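You operate a simulated robot arm through the tools that you are given. There is no shell and no other tool.

The job below is to be done with a simulated robot arm. You get a single attempt, and the scene is never put back.

TASK
Brush a patch of loose powder on the black swatch disc.
Fine: take it from the powder jar, use the cream brush, rack it again and put the lid back on the jar. A coat counts when it lies all over at full strength: go over it till it gets no stronger.

Only the result counts: the job must be done as asked and must still hold three seconds after the hand-in. Knocking over, shifting, dropping, spilling or breaking anything else fails it. A push-on lid holds only when it is set on centred and level and pressed home; a screw cap is set on level and turned clockwise until tight.

THE ROBOT
A 6-joint arm with a two-finger parallel gripper, fixed in place. Base frame: the origin is at the foot of the arm, x ahead of it, y to its left, z up; the work surface is at about z = 0. Readings come in cm, rad, newtons and seconds.
With the tool pointing down near the work surface it reaches from about 18 to 46 cm from the base axis. Its first joint turns from -1.222 to 1.222 rad. Payload 1.9 kg.
Tool frame: the origin (TCP) lies between the finger pads and is the grasp point; the fingertips stand 2.3 cm ahead of it; z points along the fingers, y is the line along which they close. Largest opening 9.4 cm; finger width 3.8, thickness 1; the body of the gripper, 5.4 by 9.6 cm, starts 3.9 cm behind the TCP.
Orientation is that of the tool frame in the base frame, as a unit quaternion [x, y, z, w]. With the fingers straight down and closing along the base's y, the tool's x points along the base's -x, its y along +y and its z along -z.

THE INTERFACE
- The arm moves only by the tool arm_command. Its argument "commands" is a list that holds one entry, the list of rows, each a list of 7 numbers: the finger opening in cm, from 0 to 9.4, then the shift along the base's x, y, z in cm, then the turn, a rotation vector about the base's x, y, z in rad. In form: [[[gripper, tx, ty, tz, rx, ry, rz], ...]]. A call has 1 to 20 rows; each row is the pose to reach, as a shift and turn from the pose commanded when the call began. A row lasts 0.2 s, in which the tool goes at most 5 cm and 0.15 rad; a call with a longer step from one row to the next is refused whole, and so is a gripper value outside its range. Where a pose cannot be reached the arm comes as near as it can. A force on the tool above 40 N (or 10 N above the force at the start of the call, whichever is more), or a blocked arm, ends the call early, and 0.2 s more pass. Each finger travels about 10.8 cm/s and halts on what it meets, pressing with about 21 N; the grip force reading is that of the motor and also rises with nothing between the fingers. The clock runs only during rows and for 0.2 s after the last one: add rows that repeat a pose to give the fingers time. It gives the time, the measured TCP pose, the force on the tool (base axes), the opening and the grip force at its end, in the units of the frame above (readings bear some noise), with the torque about the TCP (base axes, N m) and any sound that the robot's microphone picked up.
- Cameras (640 x 400 px; columns grow to the right, rows downward): "scene" is fixed at [1.4, 28.55, 42.88]; the picture's right is [-0.98, -0.20, 0.00], its down [-0.13, 0.64, -0.76] and it looks along [0.16, -0.74, -0.65] (base axes); focal length 214 px, centre (320, 200). "wrist" rides on the gripper at [8.6, 1.6, -7.5] in the tool frame; the picture's right is [-0.18, 0.98, 0.00], its down [-0.58, -0.11, -0.81] and it looks along [-0.79, -0.15, 0.59] (tool axes); focal length 243 px, centre (320, 200). There is no depth. A picture from a camera that has moved, and an enlarged one, comes with that camera's place and axes in the base frame and with its lens. The place of the scene camera against the robot may be out by one fixed shift of up to 1.8 cm in any direction.
- get_image(camera): a new picture of that camera. No time passes.
- enlarge(camera, box): a new picture of the part [left, top, right, bottom] of that camera's present view, enlarged. No time passes.
- hand_in(): hands the job in; it is judged then, once.

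Places have to be worked out from the pictures, the camera data and where the tool is seen. Open the gripper and draw the arm clear of the work before you hand the job in, unless the task says otherwise.

The tools are called after ">>>" as a command line: name --argument value ..., lists and objects as JSON in quotes. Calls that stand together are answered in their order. arm_command: Moves the arm, as the interface text tells. Its arguments: {"type":"object","properties":{"commands":{"type":"array","items":{"type":"array","items":{"type":"array","items":{"type":"number"}}}}},"required":["commands"]} The other tools are called the same way: get_image (camera) takes a picture; enlarge (camera, box) takes an enlarged picture of a part of a camera's view; hand_in () hands the job in.

At the start:

```text
clock: 0.0
ee_pos: [23.7, -9.34, 38.75]
orientation: [0.001, 1.0, 0.001, 0.001]
force: [0.0, 0.4, -0.2]
torque: [0.04, 0.0, 0.01]
grip_width: 9.44
grasp_force: 0.0
```

scene: 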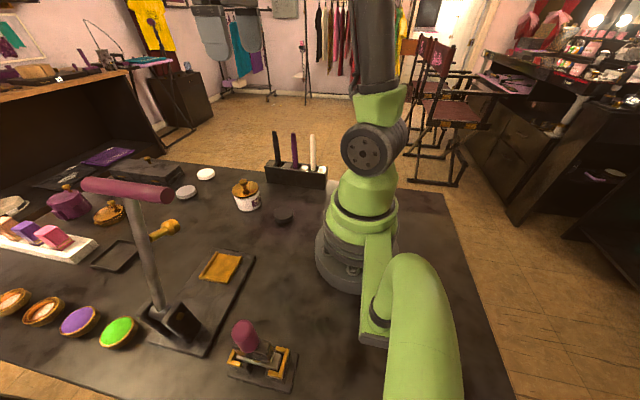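
wrist: 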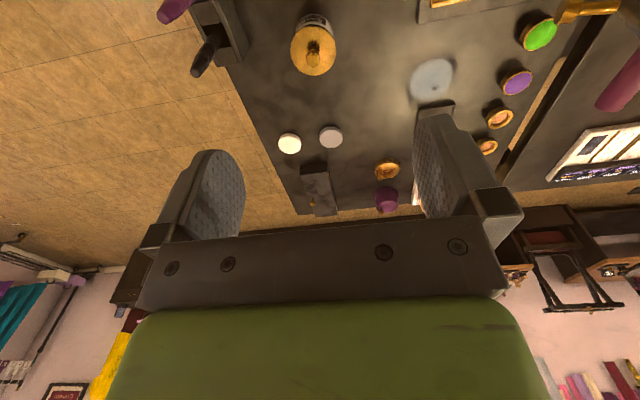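

I start by looking closer at the scene: the brush rack, the jar and the discs. No motion yet.

>>> enlarge --camera "scene" --box '[160, 120, 340, 240]'

>>> enlarge --camera "scene" --box '[0, 130, 200, 260]'

>>> enlarge --camera "scene" --box '[0, 200, 320, 400]'

>>> enlarge --camera "wrist" --box '[150, 0, 400, 160]'

>>> enlarge --camera "wrist" --box '[400, 0, 640, 160]'

```text
3.33 times, centred on (250, 180) of scene
camera zoom: at [1.4, 28.55, 42.88], right [-0.98, -0.2, 0.0], down [-0.13, 0.64, -0.76], along [0.16, -0.74, -0.65], focal length 715 px, centre (553, 267)
```

zoom: 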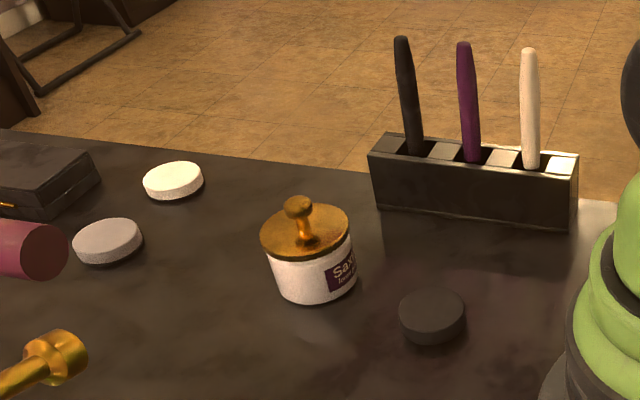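

```text
3.08 times, centred on (100, 195) of scene
camera zoom: at [1.4, 28.55, 42.88], right [-0.98, -0.2, 0.0], down [-0.13, 0.64, -0.76], along [0.16, -0.74, -0.65], focal length 660 px, centre (997, 215)
```

zoom: 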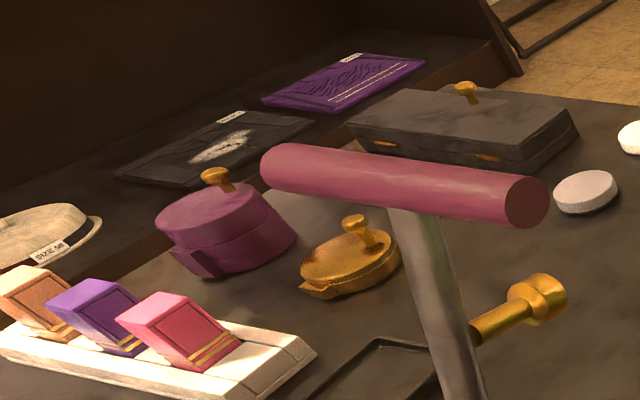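

```text
2.00 times, centred on (160, 300) of scene
camera zoom: at [1.4, 28.55, 42.88], right [-0.98, -0.2, 0.0], down [-0.13, 0.64, -0.76], along [0.16, -0.74, -0.65], focal length 429 px, centre (640, 0)
```

zoom: 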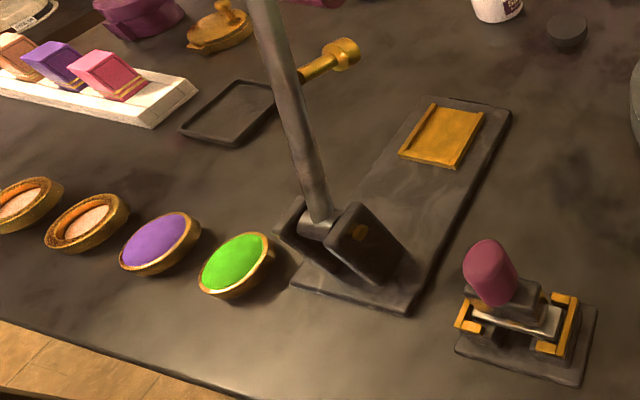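

```text
2.50 times, centred on (275, 80) of wrist
camera zoom: at [15.09, -7.61, 46.14], right [0.19, 0.98, 0.0], down [0.58, -0.11, 0.81], along [0.79, -0.15, -0.59], focal length 606 px, centre (432, 500)
```

zoom: 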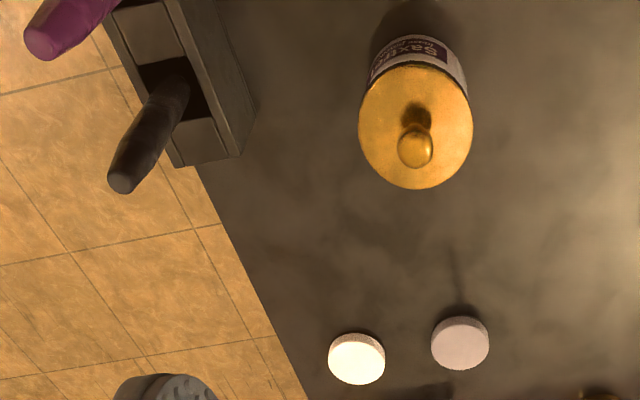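

```text
2.50 times, centred on (520, 80) of wrist
camera zoom: at [15.09, -7.61, 46.14], right [0.19, 0.98, 0.0], down [0.58, -0.11, 0.81], along [0.79, -0.15, -0.59], focal length 606 px, centre (-180, 500)
```

zoom: 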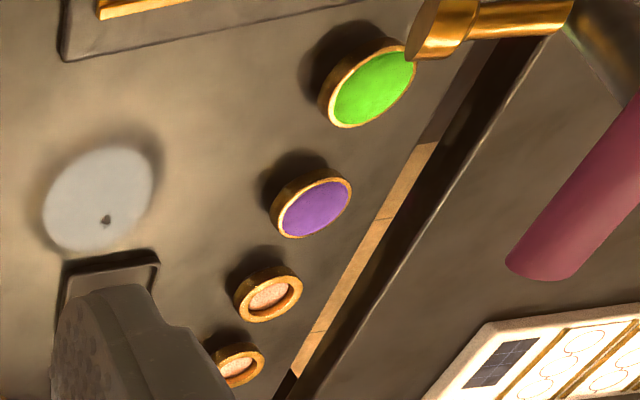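

A pale round thing appears in the wrist view near (430,80) that I can't place in the scene view. I enlarge both views there before planning.

>>> enlarge --camera "wrist" --box '[380, 30, 480, 130]'

>>> enlarge --camera "scene" --box '[100, 210, 220, 310]'

>>> enlarge --camera "scene" --box '[225, 165, 305, 235]'

>>> enlarge --camera "scene" --box '[255, 120, 345, 200]'

```text
4.00 times, centred on (430, 80) of wrist
camera zoom: at [15.09, -7.61, 46.14], right [0.19, 0.98, 0.0], down [0.58, -0.11, 0.81], along [0.79, -0.15, -0.59], focal length 970 px, centre (-120, 680)
```

zoom: 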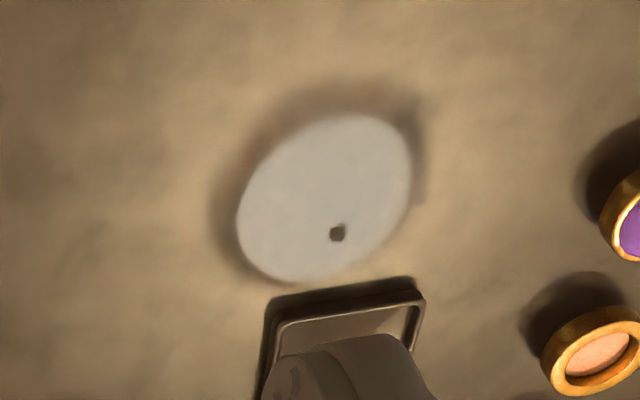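

```text
4.00 times, centred on (160, 260) of scene
camera zoom: at [1.4, 28.55, 42.88], right [-0.98, -0.2, 0.0], down [-0.13, 0.64, -0.76], along [0.16, -0.74, -0.65], focal length 858 px, centre (960, -40)
```

zoom: 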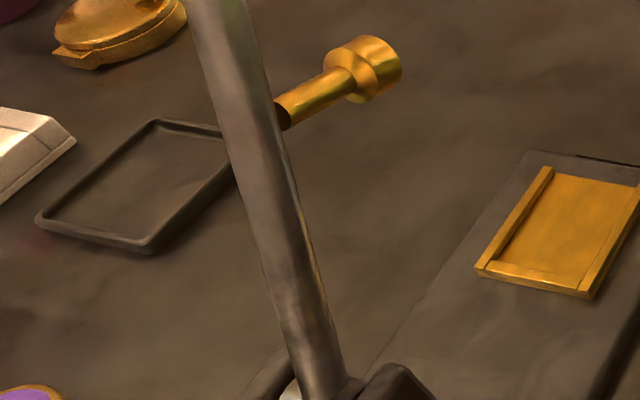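

```text
5.71 times, centred on (265, 200) of scene
camera zoom: at [1.4, 28.55, 42.88], right [-0.98, -0.2, 0.0], down [-0.13, 0.64, -0.76], along [0.16, -0.74, -0.65], focal length 1226 px, centre (634, 200)
```

zoom: 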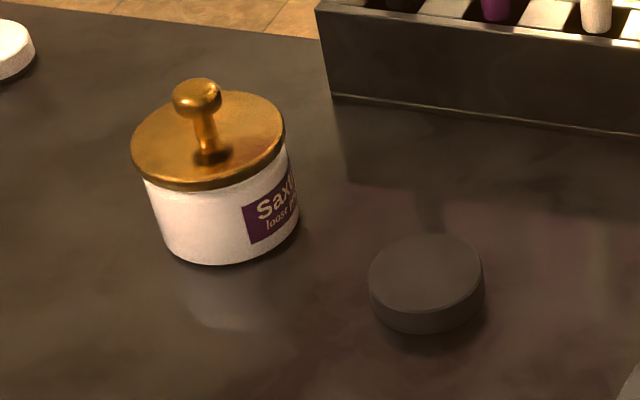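

```text
5.00 times, centred on (300, 160) of scene
camera zoom: at [1.4, 28.55, 42.88], right [-0.98, -0.2, 0.0], down [-0.13, 0.64, -0.76], along [0.16, -0.74, -0.65], focal length 1072 px, centre (420, 400)
```

zoom: 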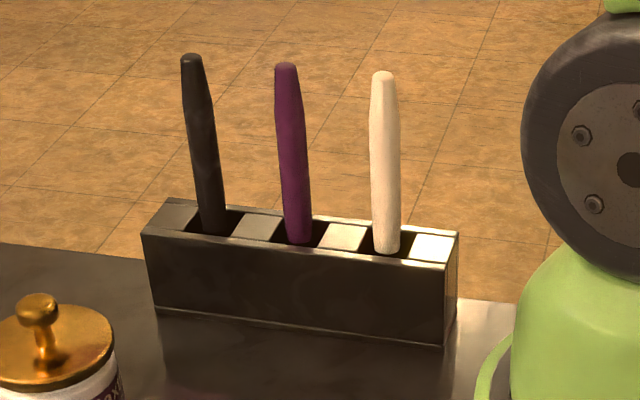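

The pale spot is a lamp reflection on the shiny table. The jar (gold knobbed lid) is near (31,-11), the black disc near (20,-10), and the cream brush stands in the rack near (16,-30). I turn the tool 90° about z so the wrist camera looks toward the rack, jar and disc.

>>> arm_command --commands '[[[9.4, -0.3, 0.5, -0.2, 0, 0, -0.14], [9.4, -0.6, 1.0, -0.4, 0, 0, -0.28], [9.4, -0.9, 1.5, -0.6, 0, 0, -0.42], [9.4, -1.2, 2.0, -0.8, 0, 0, -0.56], [9.4, -1.5, 2.5, -1.0, 0, 0, -0.7], [9.4, -1.8, 3.0, -1.2, 0, 0, -0.84], [9.4, -2.1, 3.5, -1.4, 0, 0, -0.98], [9.4, -2.4, 4.0, -1.6, 0, 0, -1.12], [9.4, -2.7, 4.5, -1.8, 0, 0, -1.26], [9.4, -3.0, 5.0, -2.0, 0, 0, -1.4], [9.4, -3.3, 5.5, -2.2, 0, 0, -1.5708], [9.4, -3.7, 6.0, -2.5, 0, 0, -1.5708], [9.4, -3.7, 6.3, -2.75, 0, 0, -1.5708]]]'

>>> get_image --camera "wrist"

```text
refused: row 11 steps farther than a row can; nothing moved
```

```text
taken
camera wrist: at [15.09, -7.61, 46.14], right [0.19, 0.98, 0.0], down [0.58, -0.11, 0.81], along [0.79, -0.15, -0.59], focal length 243 px, centre (320, 200)
```

wrist: 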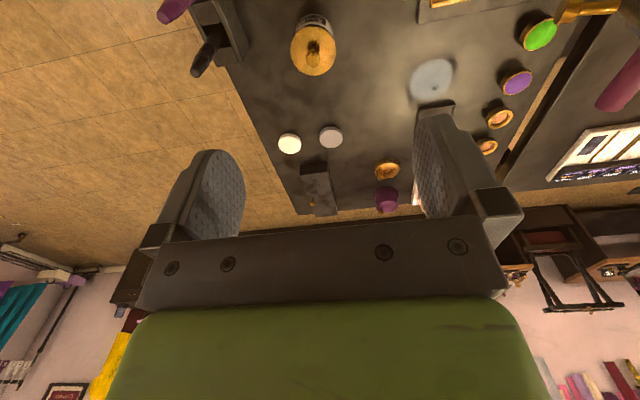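

The last turn step was slightly too large and the call was refused; nothing moved. I resend it with even steps of 0.14 rad or less.

>>> arm_command --commands '[[[9.4, -0.3, 0.5, -0.2, 0, 0, -0.14], [9.4, -0.6, 1.0, -0.4, 0, 0, -0.28], [9.4, -0.9, 1.5, -0.6, 0, 0, -0.42], [9.4, -1.2, 2.0, -0.8, 0, 0, -0.56], [9.4, -1.5, 2.5, -1.0, 0, 0, -0.7], [9.4, -1.8, 3.0, -1.2, 0, 0, -0.84], [9.4, -2.1, 3.5, -1.4, 0, 0, -0.98], [9.4, -2.4, 4.0, -1.6, 0, 0, -1.12], [9.4, -2.7, 4.5, -1.8, 0, 0, -1.26], [9.4, -3.0, 5.0, -2.0, 0, 0, -1.4], [9.4, -3.3, 5.5, -2.2, 0, 0, -1.5], [9.4, -3.7, 6.0, -2.5, 0, 0, -1.5708], [9.4, -3.7, 6.3, -2.75, 0, 0, -1.5708]]]'

>>> get_image --camera "wrist"

```text
clock: 2.8
ee_pos: [19.8, -3.1, 36.0]
orientation: [0.709, 0.706, 0.0, 0.001]
force: [0.5, 0.6, 0.2]
torque: [-0.01, -0.02, -0.02]
grip_width: 9.4
grasp_force: 0.1
```

```text
taken
camera wrist: at [21.54, 5.7, 43.33], right [0.98, -0.19, 0.0], down [-0.11, -0.58, 0.81], along [-0.15, -0.79, -0.59], focal length 243 px, centre (320, 200)
```

wrist: 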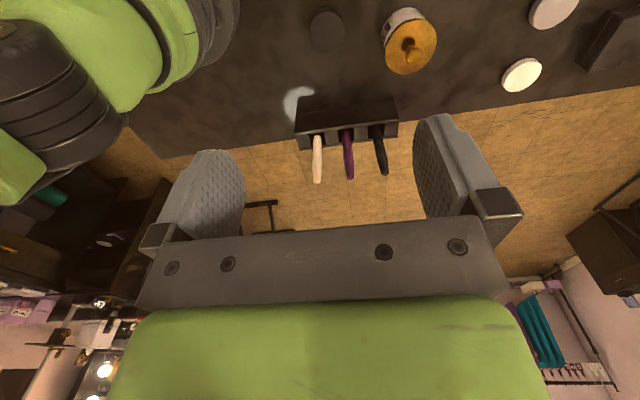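

Rack, jar and disc are now all in the wrist view. I enlarge them for measuring.

>>> enlarge --camera "wrist" --box '[290, 0, 450, 100]'

>>> enlarge --camera "wrist" --box '[280, 80, 420, 190]'

```text
4.00 times, centred on (370, 50) of wrist
camera zoom: at [21.54, 5.7, 43.33], right [0.98, -0.19, 0.0], down [-0.11, -0.58, 0.81], along [-0.15, -0.79, -0.59], focal length 970 px, centre (120, 800)
```

zoom: 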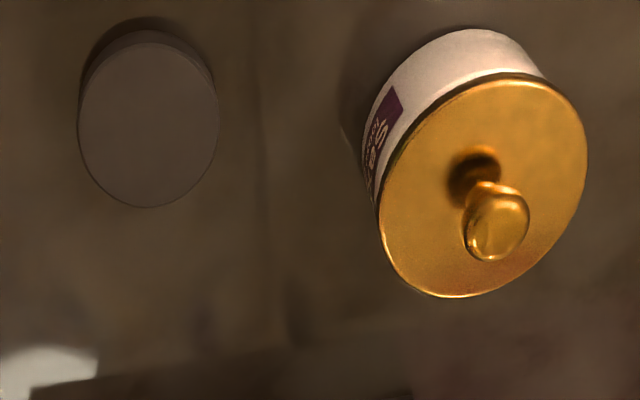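

```text
3.64 times, centred on (350, 135) of wrist
camera zoom: at [21.54, 5.7, 43.33], right [0.98, -0.19, 0.0], down [-0.11, -0.58, 0.81], along [-0.15, -0.79, -0.59], focal length 882 px, centre (211, 436)
```

zoom: 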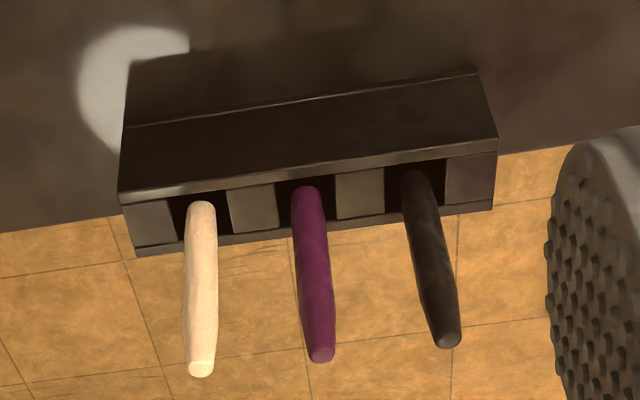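

Wrist-view estimates: disc centre about (19.9,-8.5), jar about (31.4,-11.7) with the knob centre near z 7.5. The rack distance is still uncertain, so I move closer with the same orientation to triangulate.

>>> arm_command --commands '[[[9.4, 0, -3.5, -2.5, 0, 0, 0], [9.4, 0, -7, -5, 0, 0, 0], [9.4, 0, -10, -8, 0, 0, 0], [9.4, 0, -10, -8, 0, 0, 0]]]'

>>> get_image --camera "wrist"

>>> enlarge --camera "wrist" --box '[220, 0, 460, 150]'

>>> get_image --camera "scene"

```text
clock: 3.8
ee_pos: [20.26, -13.15, 27.73]
orientation: [0.708, 0.707, 0.0, 0.001]
force: [0.8, 0.2, -0.1]
torque: [-0.02, -0.02, 0.02]
grip_width: 9.39
grasp_force: 0.1
```

```text
taken
camera wrist: at [21.92, -4.32, 35.09], right [0.98, -0.19, 0.0], down [-0.11, -0.58, 0.81], along [-0.15, -0.79, -0.59], focal length 243 px, centre (320, 200)
```

wrist: 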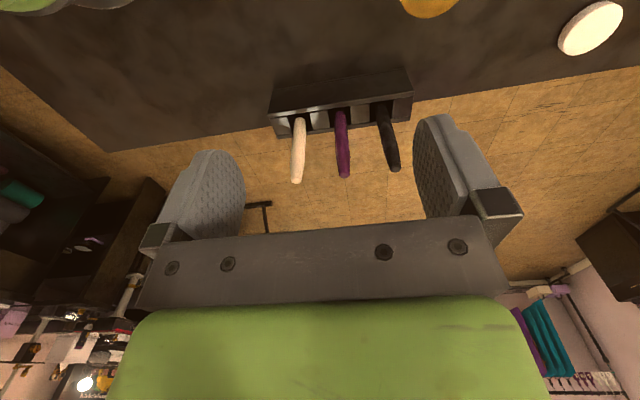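

```text
2.67 times, centred on (340, 75) of wrist
camera zoom: at [21.92, -4.32, 35.09], right [0.98, -0.19, 0.0], down [-0.11, -0.58, 0.81], along [-0.15, -0.79, -0.59], focal length 647 px, centre (267, 533)
```

zoom: 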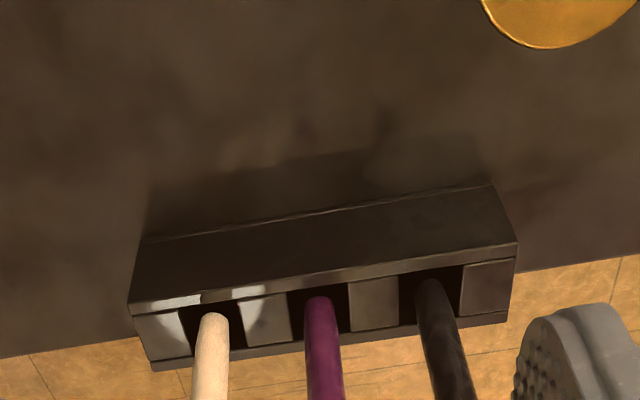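

```text
taken
```

scene: 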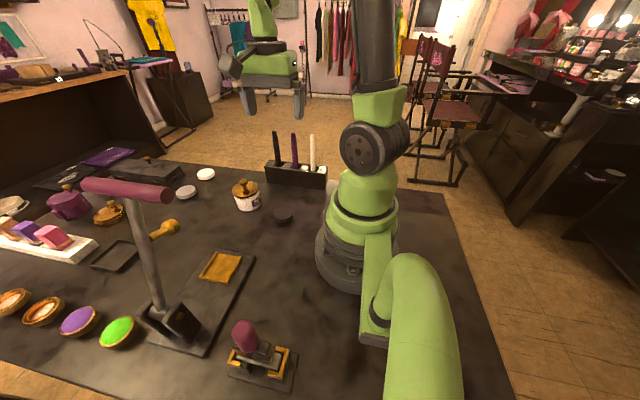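

Triangulating gives the cream brush at about (15.2,-24.6), socket mouth z≈4.9 and handle top z≈17; the rack runs along x with ~5.75 cm spacing. Next I look at the jar closely from the +y side.

>>> arm_command --commands '[[[9.4, 3.5, 2, -2.5, 0, 0, 0], [9.4, 7, 4, -5, 0, 0, 0], [9.4, 11, 6.5, -8, 0, 0, 0], [9.4, 11, 6.5, -8, 0, 0, 0], [9.4, 11, 6.5, -8, 0, 0, 0]]]'

>>> get_image --camera "wrist"

>>> enlarge --camera "wrist" --box '[240, 20, 400, 120]'

>>> enlarge --camera "scene" --box '[200, 90, 320, 230]'

```text
refused: row 3 steps farther than a row can; nothing moved
```

```text
taken
camera wrist: at [21.92, -4.32, 35.09], right [0.98, -0.19, 0.0], down [-0.11, -0.58, 0.81], along [-0.15, -0.79, -0.59], focal length 243 px, centre (320, 200)
```

wrist: 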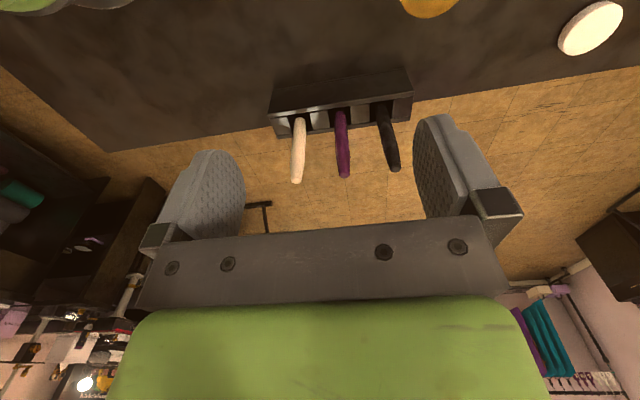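

```text
4.00 times, centred on (320, 70) of wrist
camera zoom: at [21.92, -4.32, 35.09], right [0.98, -0.19, 0.0], down [-0.11, -0.58, 0.81], along [-0.15, -0.79, -0.59], focal length 970 px, centre (320, 720)
```

zoom: 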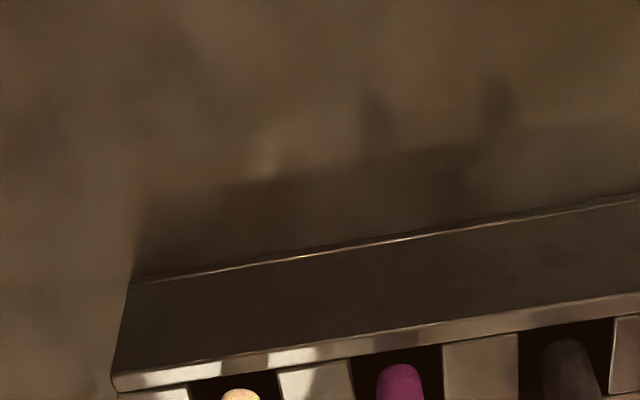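

```text
2.86 times, centred on (260, 160) of scene
camera zoom: at [1.4, 28.54, 42.88], right [-0.98, -0.2, 0.0], down [-0.13, 0.64, -0.76], along [0.16, -0.74, -0.65], focal length 613 px, centre (491, 314)
```

zoom: 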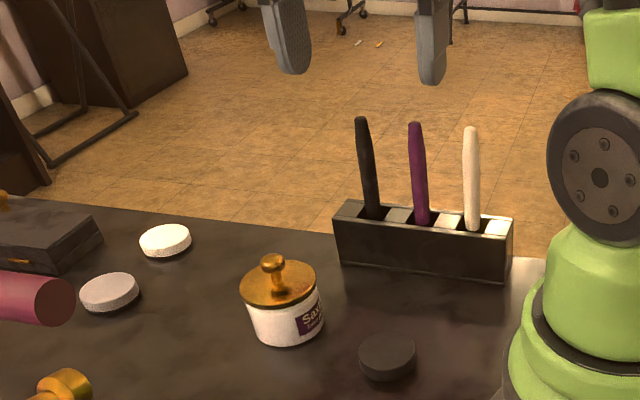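

The step was over 5 cm and refused. I resend with smaller steps, moving to view the jar from the +y side.

>>> arm_command --commands '[[[9.4, 2.5, 1.5, -2, 0, 0, 0], [9.4, 5.5, 3.2, -4, 0, 0, 0], [9.4, 8.5, 5, -6, 0, 0, 0], [9.4, 11, 6.5, -8, 0, 0, 0], [9.4, 11, 6.5, -8, 0, 0, 0], [9.4, 11, 6.5, -8, 0, 0, 0]]]'

>>> get_image --camera "wrist"

>>> enlarge --camera "wrist" --box '[240, 20, 400, 120]'

>>> enlarge --camera "scene" --box '[200, 90, 320, 230]'

```text
clock: 5.2
ee_pos: [31.32, -6.52, 20.14]
orientation: [0.708, 0.706, 0.001, 0.003]
force: [-0.1, 0.6, 0.4]
torque: [0.01, -0.01, -0.03]
grip_width: 9.39
grasp_force: 0.2
```

```text
taken
camera wrist: at [32.93, 2.24, 27.53], right [0.98, -0.19, 0.0], down [-0.11, -0.58, 0.81], along [-0.15, -0.79, -0.59], focal length 243 px, centre (320, 200)
```

wrist: 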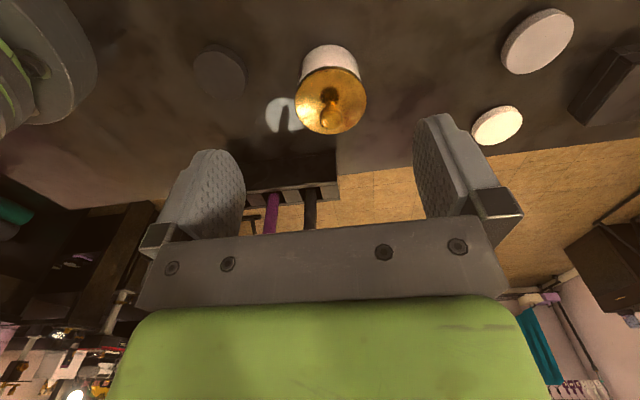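

```text
4.00 times, centred on (320, 70) of wrist
camera zoom: at [32.93, 2.24, 27.53], right [0.98, -0.19, 0.0], down [-0.11, -0.58, 0.81], along [-0.15, -0.79, -0.59], focal length 970 px, centre (320, 720)
```

zoom: 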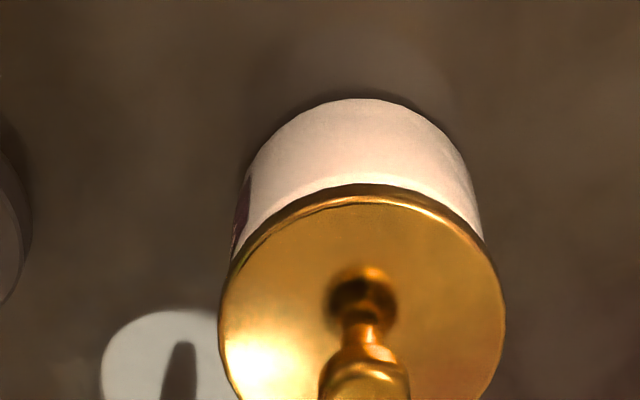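

```text
2.86 times, centred on (260, 160) of scene
camera zoom: at [1.4, 28.55, 42.88], right [-0.98, -0.2, 0.0], down [-0.13, 0.64, -0.76], along [0.16, -0.74, -0.65], focal length 613 px, centre (491, 314)
```

zoom: 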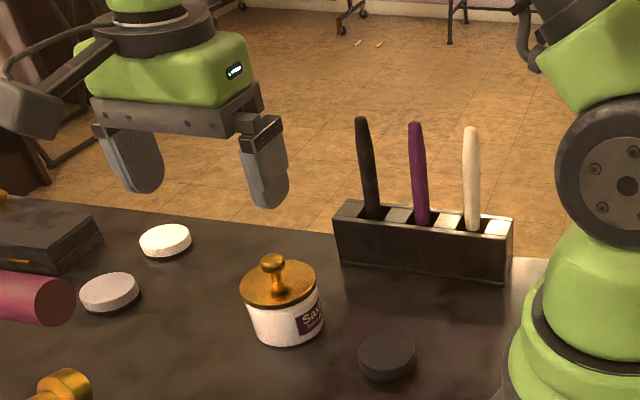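

I enlarge around the lid and knob, and the black disc, from this view.

>>> enlarge --camera "wrist" --box '[265, 40, 393, 140]'

>>> enlarge --camera "wrist" --box '[160, 20, 288, 120]'

```text
4.00 times, centred on (329, 90) of wrist
camera zoom: at [32.93, 2.24, 27.53], right [0.98, -0.19, 0.0], down [-0.11, -0.58, 0.81], along [-0.15, -0.79, -0.59], focal length 970 px, centre (284, 640)
```

zoom: 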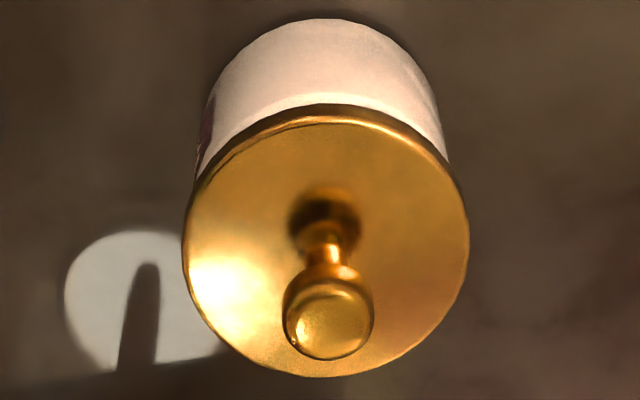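

```text
4.00 times, centred on (224, 70) of wrist
camera zoom: at [32.93, 2.24, 27.53], right [0.98, -0.19, 0.0], down [-0.11, -0.58, 0.81], along [-0.15, -0.79, -0.59], focal length 970 px, centre (704, 720)
```

zoom: 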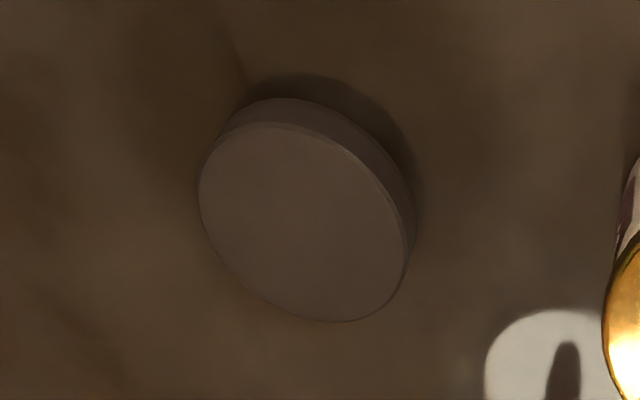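

Three views agree: lid top z≈4.5 centred at (31.4,-11.75), knob ~2.1 cm wide centred at z≈7.5; disc centre ≈(19.9,-8.5). I turn the tool back to yaw 0 and stop above the knob with a smaller opening.

>>> arm_command --commands '[[[6, 0, -0.4, 0, 0, 0, 0.14], [6, 0, -0.9, 0, 0, 0, 0.28], [6, 0, -1.4, 0, 0, 0, 0.42], [6, 0, -1.9, 0, 0, 0, 0.56], [6, 0, -2.4, 0, 0, 0, 0.7], [6, 0, -2.9, 0, 0, 0, 0.84], [6, 0.1, -3.4, 0, 0, 0, 0.98], [6, 0.1, -3.9, 0, 0, 0, 1.12], [6, 0.1, -4.4, 0, 0, 0, 1.26], [6, 0.1, -4.8, -1, 0, 0, 1.4], [6, 0.1, -5.2, -3, 0, 0, 1.5], [6, 0.1, -5.2, -5, 0, 0, 1.5708], [6, 0.1, -5.2, -6, 0, 0, 1.5708], [6, 0.1, -5.2, -6, 0, 0, 1.5708]]]'

>>> get_image --camera "wrist"

>>> get_image --camera "scene"

```text
clock: 8.2
ee_pos: [31.14, -11.68, 13.94]
orientation: [0.0, 1.0, 0.001, 0.002]
force: [0.1, -0.9, -1.0]
torque: [-0.03, 0.0, 0.01]
grip_width: 6.01
grasp_force: 0.1
```

```text
taken
camera wrist: at [22.5, -9.92, 21.35], right [0.19, 0.98, 0.0], down [0.58, -0.11, 0.81], along [0.79, -0.15, -0.59], focal length 243 px, centre (320, 200)
```

wrist: 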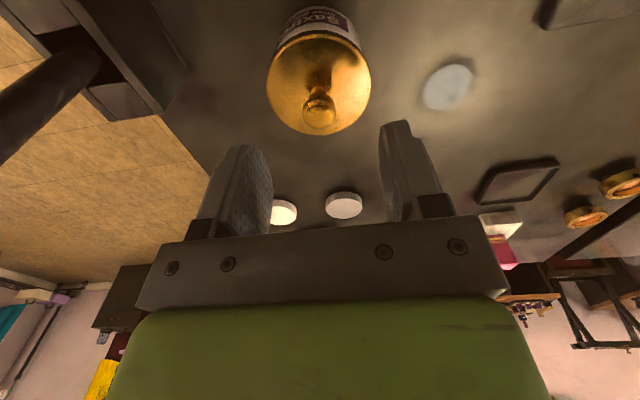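

```text
taken
```

scene: 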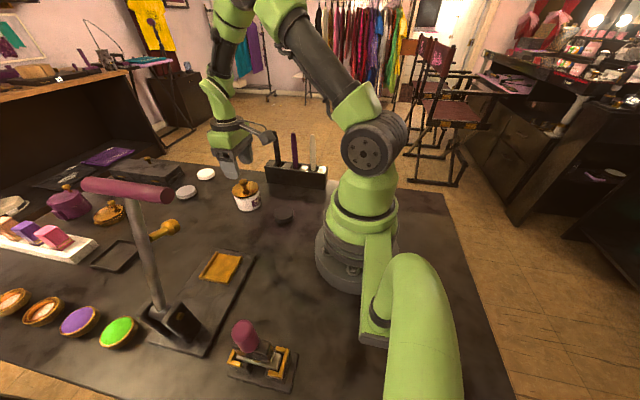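

The knob shows at about (31.4,-11.75) from this view too, in line with the other estimates. I check reading noise with a stationary row before descending.

>>> arm_command --commands '[[[6, 0, 0, 0, 0, 0, 0], [6, 0, 0, 0, 0, 0, 0]]]'

>>> enlarge --camera "wrist" --box '[250, 40, 390, 150]'

```text
clock: 8.8
ee_pos: [31.06, -11.66, 13.92]
orientation: [0.0, 1.0, 0.001, 0.001]
force: [-0.1, -0.3, -0.3]
torque: [0.0, 0.0, -0.01]
grip_width: 5.99
grasp_force: 0.1
```

```text
3.64 times, centred on (320, 95) of wrist
camera zoom: at [22.5, -9.91, 21.37], right [0.19, 0.98, 0.0], down [0.58, -0.11, 0.81], along [0.79, -0.15, -0.59], focal length 882 px, centre (320, 582)
```

zoom: 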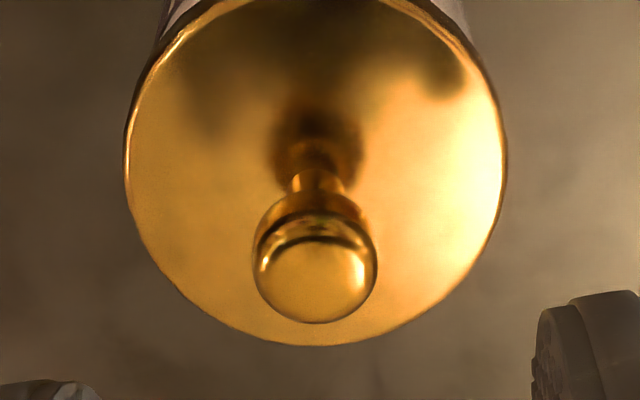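

Knob centre ≈(31.45,-11.73,7.5), 2.2 cm across. I descend so the pads sit at knob height (tips ~0.8 cm above the lid), without closing yet.

>>> arm_command --commands '[[[5, 0.2, 0, -1.5, 0, 0, 0], [5, 0.35, 0, -3, 0, 0, 0], [5, 0.35, 0, -4.5, 0, 0, 0], [5, 0.35, 0, -5.5, 0, 0, 0], [5, 0.35, 0, -6.2, 0, 0, 0], [5, 0.35, 0, -6.2, 0, 0, 0]]]'

>>> get_image --camera "wrist"

>>> enlarge --camera "scene" --box '[200, 130, 340, 230]'

```text
clock: 10.0
ee_pos: [31.42, -11.89, 8.0]
orientation: [0.002, 1.0, 0.002, 0.001]
force: [-5.6, 0.4, 12.2]
torque: [-0.11, 0.17, -0.03]
grip_width: 5.01
grasp_force: 0.0
stopped in row 6: the force on the tool passed its limit at 66 N (the readings are from after the stop); the commanded pose is now the measured one
```

```text
taken
camera wrist: at [22.84, -10.02, 15.51], right [0.19, 0.98, 0.0], down [0.58, -0.11, 0.81], along [0.79, -0.15, -0.59], focal length 243 px, centre (320, 200)
```

wrist: 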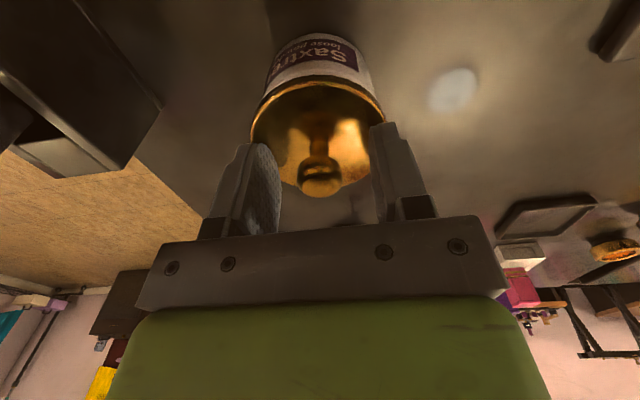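

```text
4.00 times, centred on (270, 180) of scene
camera zoom: at [1.39, 28.55, 42.88], right [-0.98, -0.2, 0.0], down [-0.13, 0.64, -0.76], along [0.16, -0.74, -0.65], focal length 858 px, centre (520, 280)
```

zoom: 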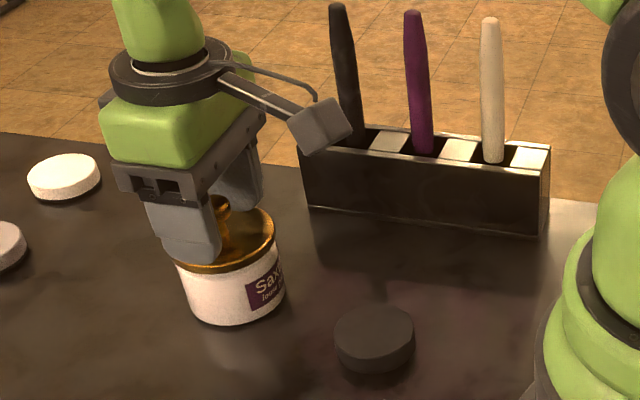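

The fingertips met the lid early: the lid top is really at z≈5.6, not 4.5, and the force stop triggered. I back up 0.5 cm straight away and check that nothing shifted.

>>> arm_command --commands '[[[5, 0, 0, 0.3, 0, 0, 0], [5, 0, 0, 0.5, 0, 0, 0], [5, 0, 0, 0.5, 0, 0, 0]]]'

>>> enlarge --camera "wrist" --box '[220, 20, 420, 220]'

>>> enlarge --camera "scene" --box '[215, 150, 305, 230]'

```text
clock: 10.8
ee_pos: [31.26, -11.75, 8.62]
orientation: [0.002, 1.0, 0.002, 0.001]
force: [0.2, 0.0, 0.8]
torque: [0.03, -0.01, 0.01]
grip_width: 4.99
grasp_force: 0.1
```

```text
2.00 times, centred on (320, 120) of wrist
camera zoom: at [22.81, -10.05, 15.92], right [0.19, 0.98, 0.0], down [0.58, -0.11, 0.81], along [0.79, -0.15, -0.59], focal length 485 px, centre (320, 360)
```

zoom: 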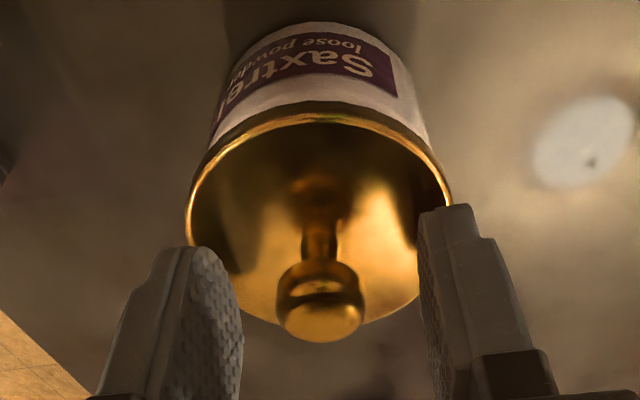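

```text
5.00 times, centred on (260, 190) of scene
camera zoom: at [1.4, 28.55, 42.88], right [-0.98, -0.2, 0.0], down [-0.13, 0.64, -0.76], along [0.16, -0.74, -0.65], focal length 1072 px, centre (620, 250)
```

zoom: 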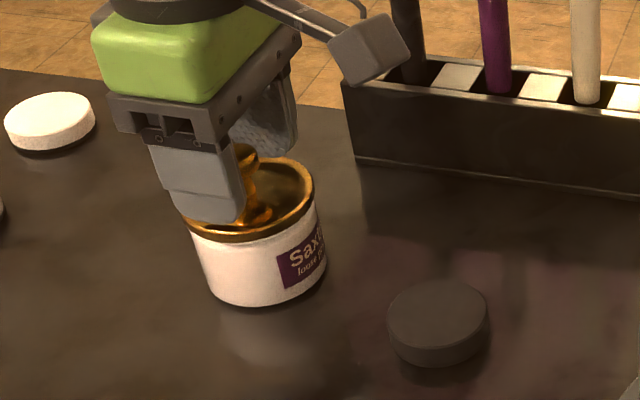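

No visible shift; the jar stands upright. The knob centre is at z≈7.8 and the pads straddle it, so I close on the knob now.

>>> arm_command --commands '[[[3.5, 0, 0, 0, 0, 0, 0], [2.8, 0, 0, 0, 0, 0, 0], [2.4, 0, 0, 0, 0, 0, 0], [2.0, 0, 0, 0, 0, 0, 0], [1.5, 0, 0, 0, 0, 0, 0], [1.0, 0, 0, 0, 0, 0, 0], [1.0, 0, 0, 0, 0, 0, 0]]]'

>>> enlarge --camera "wrist" --box '[220, 20, 420, 220]'

>>> enlarge --camera "scene" --box '[215, 150, 305, 230]'

```text
clock: 12.4
ee_pos: [31.45, -11.77, 8.59]
orientation: [0.002, 1.0, 0.002, 0.001]
force: [-1.3, -0.1, 0.3]
torque: [0.0, -0.01, 0.03]
grip_width: 2.03
grasp_force: 20.6
heard: snap
```

```text
2.00 times, centred on (320, 120) of wrist
camera zoom: at [22.81, -10.05, 15.92], right [0.19, 0.98, 0.0], down [0.58, -0.11, 0.81], along [0.79, -0.15, -0.59], focal length 485 px, centre (320, 360)
```

zoom: 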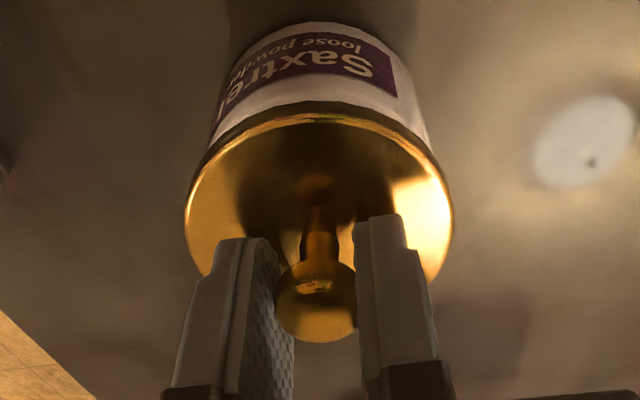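

```text
5.00 times, centred on (260, 190) of scene
camera zoom: at [1.4, 28.55, 42.88], right [-0.98, -0.2, 0.0], down [-0.13, 0.64, -0.76], along [0.16, -0.74, -0.65], focal length 1072 px, centre (620, 250)
```

zoom: 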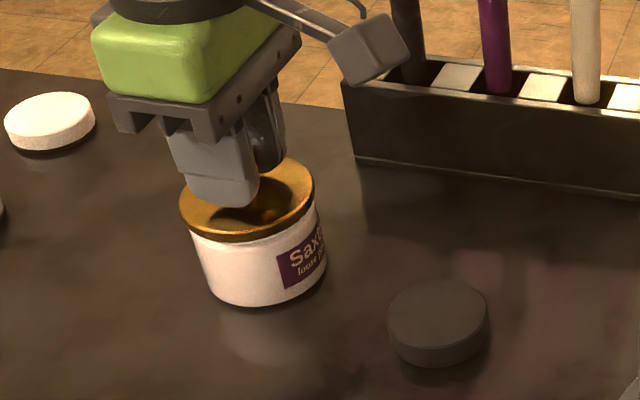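

The grip holds the knob at 2.03 cm with 20.6 N; a "snap" was heard, most likely the push-on lid letting go. I lift very slowly by 0.5 cm and look.

>>> arm_command --commands '[[[1.0, 0, 0, 0.1, 0, 0, 0], [1.0, 0, 0, 0.2, 0, 0, 0], [1.0, 0, 0, 0.35, 0, 0, 0], [1.0, 0, 0, 0.5, 0, 0, 0], [1.0, 0, 0, 0.5, 0, 0, 0]]]'

>>> enlarge --camera "wrist" --box '[220, 20, 420, 220]'

>>> enlarge --camera "scene" --box '[215, 150, 305, 230]'

```text
clock: 13.6
ee_pos: [31.38, -11.96, 9.03]
orientation: [0.001, 1.0, 0.002, 0.001]
force: [0.2, -0.3, -1.1]
torque: [0.0, 0.01, 0.0]
grip_width: 2.01
grasp_force: 21.2
```

```text
2.00 times, centred on (320, 120) of wrist
camera zoom: at [22.86, -10.02, 16.41], right [0.19, 0.98, 0.0], down [0.58, -0.11, 0.81], along [0.79, -0.15, -0.59], focal length 485 px, centre (320, 360)
```

zoom: 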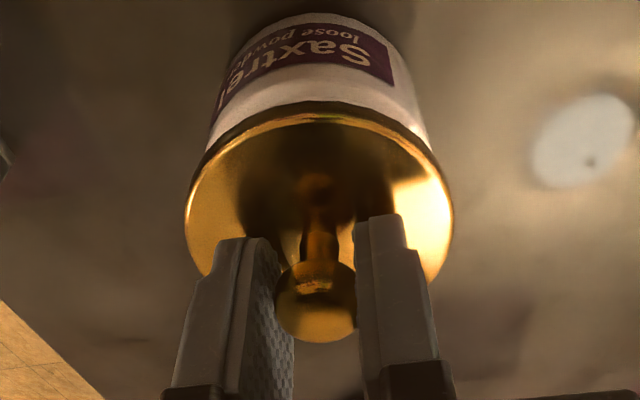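

```text
5.00 times, centred on (260, 190) of scene
camera zoom: at [1.4, 28.55, 42.88], right [-0.98, -0.2, 0.0], down [-0.13, 0.64, -0.76], along [0.16, -0.74, -0.65], focal length 1072 px, centre (620, 250)
```

zoom: 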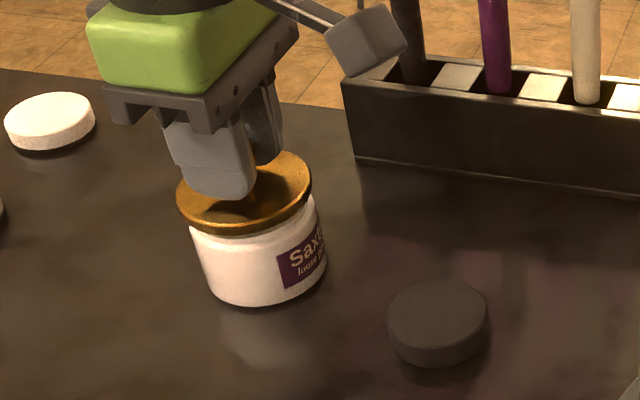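

The lid lifts freely (about 1 N of weight) and the jar stayed in place. I raise it well clear and look at the lid and the open jar.

>>> arm_command --commands '[[[1.0, 0, 0, 1, 0, 0, 0], [1.0, 0, 0, 2.5, 0, 0, 0], [1.0, 0, 0, 5, 0, 0, 0], [1.0, 0, 0, 7.5, 0, 0, 0], [1.0, 0, 0, 9.5, 0, 0, 0], [1.0, 0, 0, 9.5, 0, 0, 0]]]'

>>> get_image --camera "wrist"

>>> enlarge --camera "scene" --box '[200, 100, 320, 230]'

```text
clock: 15.0
ee_pos: [31.32, -11.97, 18.58]
orientation: [0.002, 1.0, 0.002, 0.001]
force: [-0.5, -0.5, -0.2]
torque: [-0.02, 0.0, -0.04]
grip_width: 2.06
grasp_force: 21.0
```

```text
taken
camera wrist: at [22.74, -10.12, 25.92], right [0.19, 0.98, 0.0], down [0.58, -0.11, 0.81], along [0.79, -0.15, -0.59], focal length 243 px, centre (320, 200)
```

wrist: 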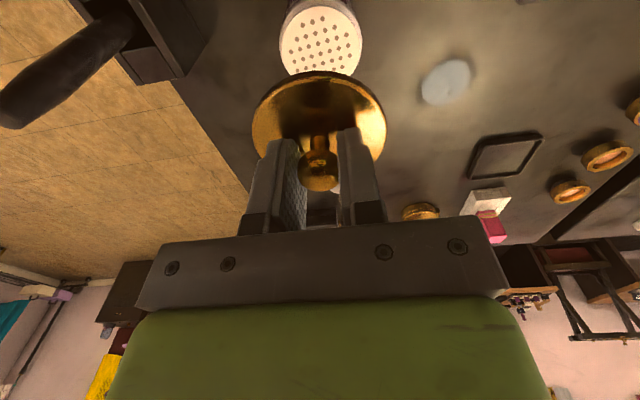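

```text
3.08 times, centred on (260, 165) of scene
camera zoom: at [1.4, 28.55, 42.88], right [-0.98, -0.2, 0.0], down [-0.13, 0.64, -0.76], along [0.16, -0.74, -0.65], focal length 660 px, centre (505, 308)
```

zoom: 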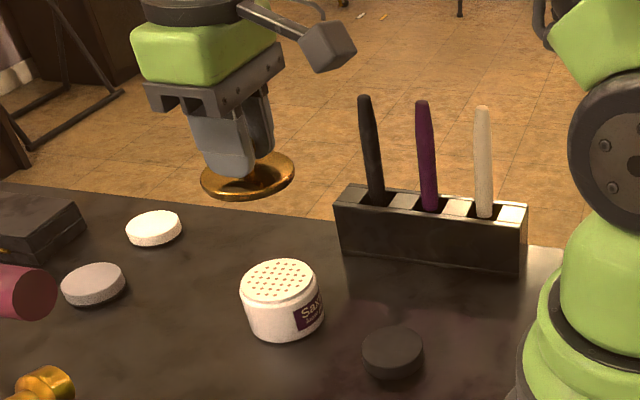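

The jar has a perforated sifter under the lid. I look closer at it and at the lid from both cameras.

>>> enlarge --camera "wrist" --box '[240, 0, 400, 110]'

>>> enlarge --camera "scene" --box '[230, 170, 290, 220]'

>>> enlarge --camera "scene" --box '[225, 120, 275, 170]'

```text
3.64 times, centred on (320, 55) of wrist
camera zoom: at [22.74, -10.12, 25.92], right [0.19, 0.98, 0.0], down [0.58, -0.11, 0.81], along [0.79, -0.15, -0.59], focal length 882 px, centre (320, 727)
```

zoom: 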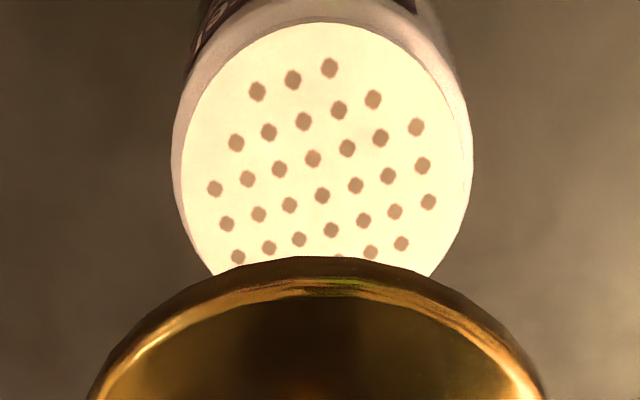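

```text
8.00 times, centred on (260, 195) of scene
camera zoom: at [1.4, 28.55, 42.88], right [-0.98, -0.2, 0.0], down [-0.13, 0.64, -0.76], along [0.16, -0.74, -0.65], focal length 1716 px, centre (800, 240)
```

zoom: 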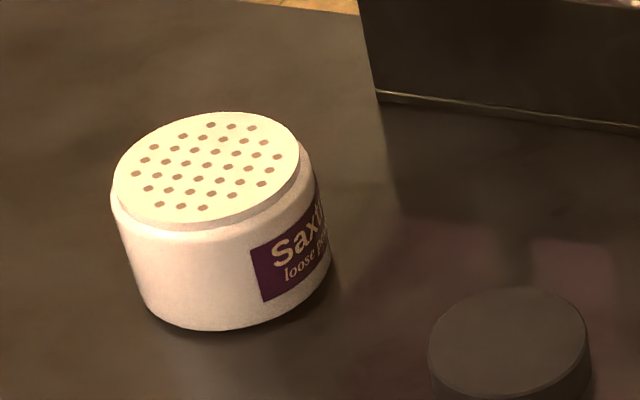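

```text
8.00 times, centred on (250, 145) of scene
camera zoom: at [1.4, 28.55, 42.88], right [-0.98, -0.2, 0.0], down [-0.13, 0.64, -0.76], along [0.16, -0.74, -0.65], focal length 1716 px, centre (880, 640)
```

zoom: 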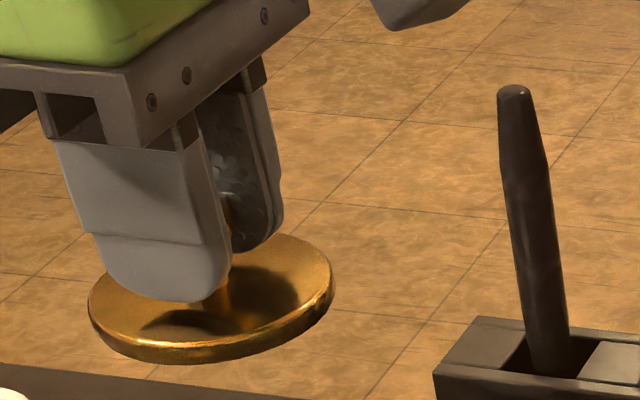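

The sifter plate with holes holds the powder; the lid is a flat disc with a short skirt. I carry the lid level to a clear spot near (40,-6) and lower to just above the table.

>>> arm_command --commands '[[[1.0, 2.5, 1.6, 0, 0, 0, 0], [1.0, 5, 3.3, 0, 0, 0, 0], [1.0, 7, 4.7, 0, 0, 0, 0], [1.0, 8.6, 5.8, 0, 0, 0, 0], [1.0, 8.6, 5.8, -3, 0, 0, 0], [1.0, 8.6, 5.8, -6, 0, 0, 0], [1.0, 8.6, 5.8, -9, 0, 0, 0], [1.0, 8.6, 5.8, -11, 0, 0, 0], [1.0, 8.6, 5.8, -12.5, 0, 0, 0], [1.0, 8.6, 5.8, -12.5, 0, 0, 0]]]'

>>> get_image --camera "wrist"

>>> enlarge --camera "scene" --box '[150, 130, 270, 250]'

```text
clock: 17.2
ee_pos: [40.0, -5.89, 6.23]
orientation: [0.003, 1.0, 0.001, 0.002]
force: [-0.2, 0.2, 0.2]
torque: [0.01, 0.0, 0.02]
grip_width: 2.01
grasp_force: 21.2
```

```text
taken
camera wrist: at [31.5, -4.18, 13.65], right [0.19, 0.98, 0.0], down [0.58, -0.11, 0.81], along [0.79, -0.15, -0.59], focal length 243 px, centre (320, 200)
```

wrist: 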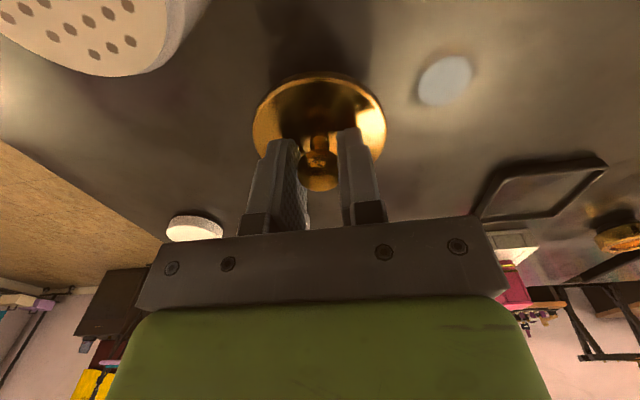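

```text
3.33 times, centred on (210, 190) of scene
camera zoom: at [1.4, 28.55, 42.88], right [-0.98, -0.2, 0.0], down [-0.13, 0.64, -0.76], along [0.16, -0.74, -0.65], focal length 715 px, centre (687, 233)
```

zoom: 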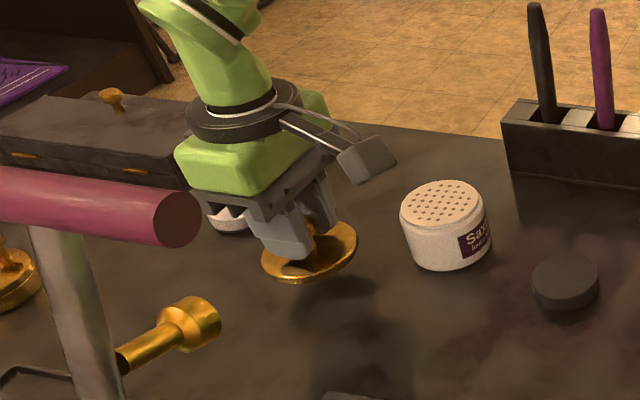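

The lid hangs level about 1–2 cm above a clear patch of table. I lower in small steps, watching the force.

>>> arm_command --commands '[[[1.0, 0, 0, -0.2, 0, 0, 0], [1.0, 0, 0, -0.4, 0, 0, 0], [1.0, 0, 0, -0.6, 0, 0, 0], [1.0, 0, 0, -0.8, 0, 0, 0], [1.0, 0, 0, -1.0, 0, 0, 0], [1.0, 0, 0, -1.2, 0, 0, 0], [1.0, 0, 0, -1.2, 0, 0, 0]]]'

>>> enlarge --camera "scene" --box '[180, 170, 250, 240]'

```text
clock: 18.8
ee_pos: [40.05, -6.02, 4.9]
orientation: [0.002, 1.0, 0.001, 0.002]
force: [0.6, -0.5, -0.8]
torque: [0.03, 0.01, 0.0]
grip_width: 2.03
grasp_force: 20.8
```

```text
5.71 times, centred on (215, 205) of scene
camera zoom: at [1.4, 28.55, 42.88], right [-0.98, -0.2, 0.0], down [-0.13, 0.64, -0.76], along [0.16, -0.74, -0.65], focal length 1226 px, centre (920, 171)
```

zoom: 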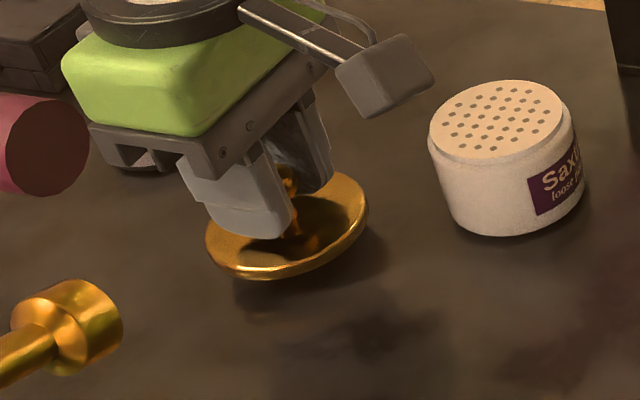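

Still no contact, and the shadow shows a small gap. I continue down in 0.1 cm steps.

>>> arm_command --commands '[[[1.0, 0, 0, -0.1, 0, 0, 0], [1.0, 0, 0, -0.2, 0, 0, 0], [1.0, 0, 0, -0.3, 0, 0, 0], [1.0, 0, 0, -0.4, 0, 0, 0], [1.0, 0, 0, -0.5, 0, 0, 0], [1.0, 0, 0, -0.6, 0, 0, 0]]]'

>>> enlarge --camera "scene" --box '[180, 170, 250, 240]'

```text
clock: 20.2
ee_pos: [40.03, -5.96, 4.34]
orientation: [0.002, 1.0, 0.001, 0.001]
force: [0.6, 0.7, 0.3]
torque: [0.02, -0.02, -0.01]
grip_width: 2.04
grasp_force: 20.8
```

```text
5.71 times, centred on (215, 205) of scene
camera zoom: at [1.4, 28.55, 42.88], right [-0.98, -0.2, 0.0], down [-0.13, 0.64, -0.76], along [0.16, -0.74, -0.65], focal length 1226 px, centre (920, 171)
```

zoom: 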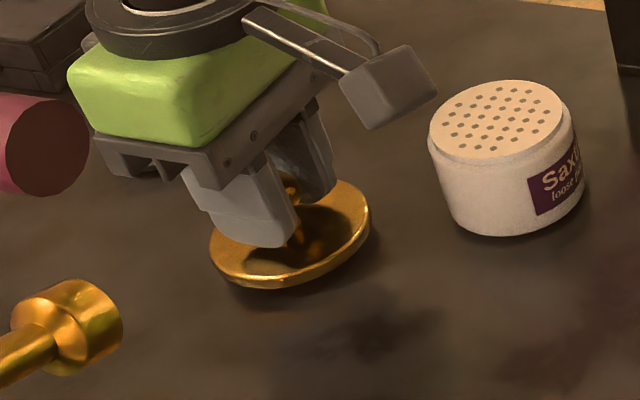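

Almost there. I keep going in 0.1 cm steps until a contact force shows.

>>> arm_command --commands '[[[1.0, 0, 0, -0.1, 0, 0, 0], [1.0, 0, 0, -0.2, 0, 0, 0], [1.0, 0, 0, -0.3, 0, 0, 0], [1.0, 0, 0, -0.3, 0, 0, 0]]]'

>>> enlarge --camera "scene" --box '[180, 170, 250, 240]'

```text
clock: 21.2
ee_pos: [39.95, -6.08, 3.99]
orientation: [0.002, 1.0, 0.002, 0.001]
force: [0.0, 0.4, -0.7]
torque: [0.01, 0.0, -0.01]
grip_width: 2.05
grasp_force: 21.1
```

```text
5.71 times, centred on (215, 205) of scene
camera zoom: at [1.4, 28.55, 42.88], right [-0.98, -0.2, 0.0], down [-0.13, 0.64, -0.76], along [0.16, -0.74, -0.65], focal length 1226 px, centre (920, 171)
```

zoom: 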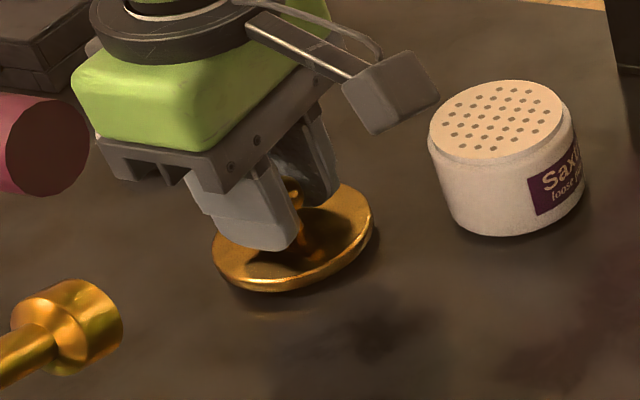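

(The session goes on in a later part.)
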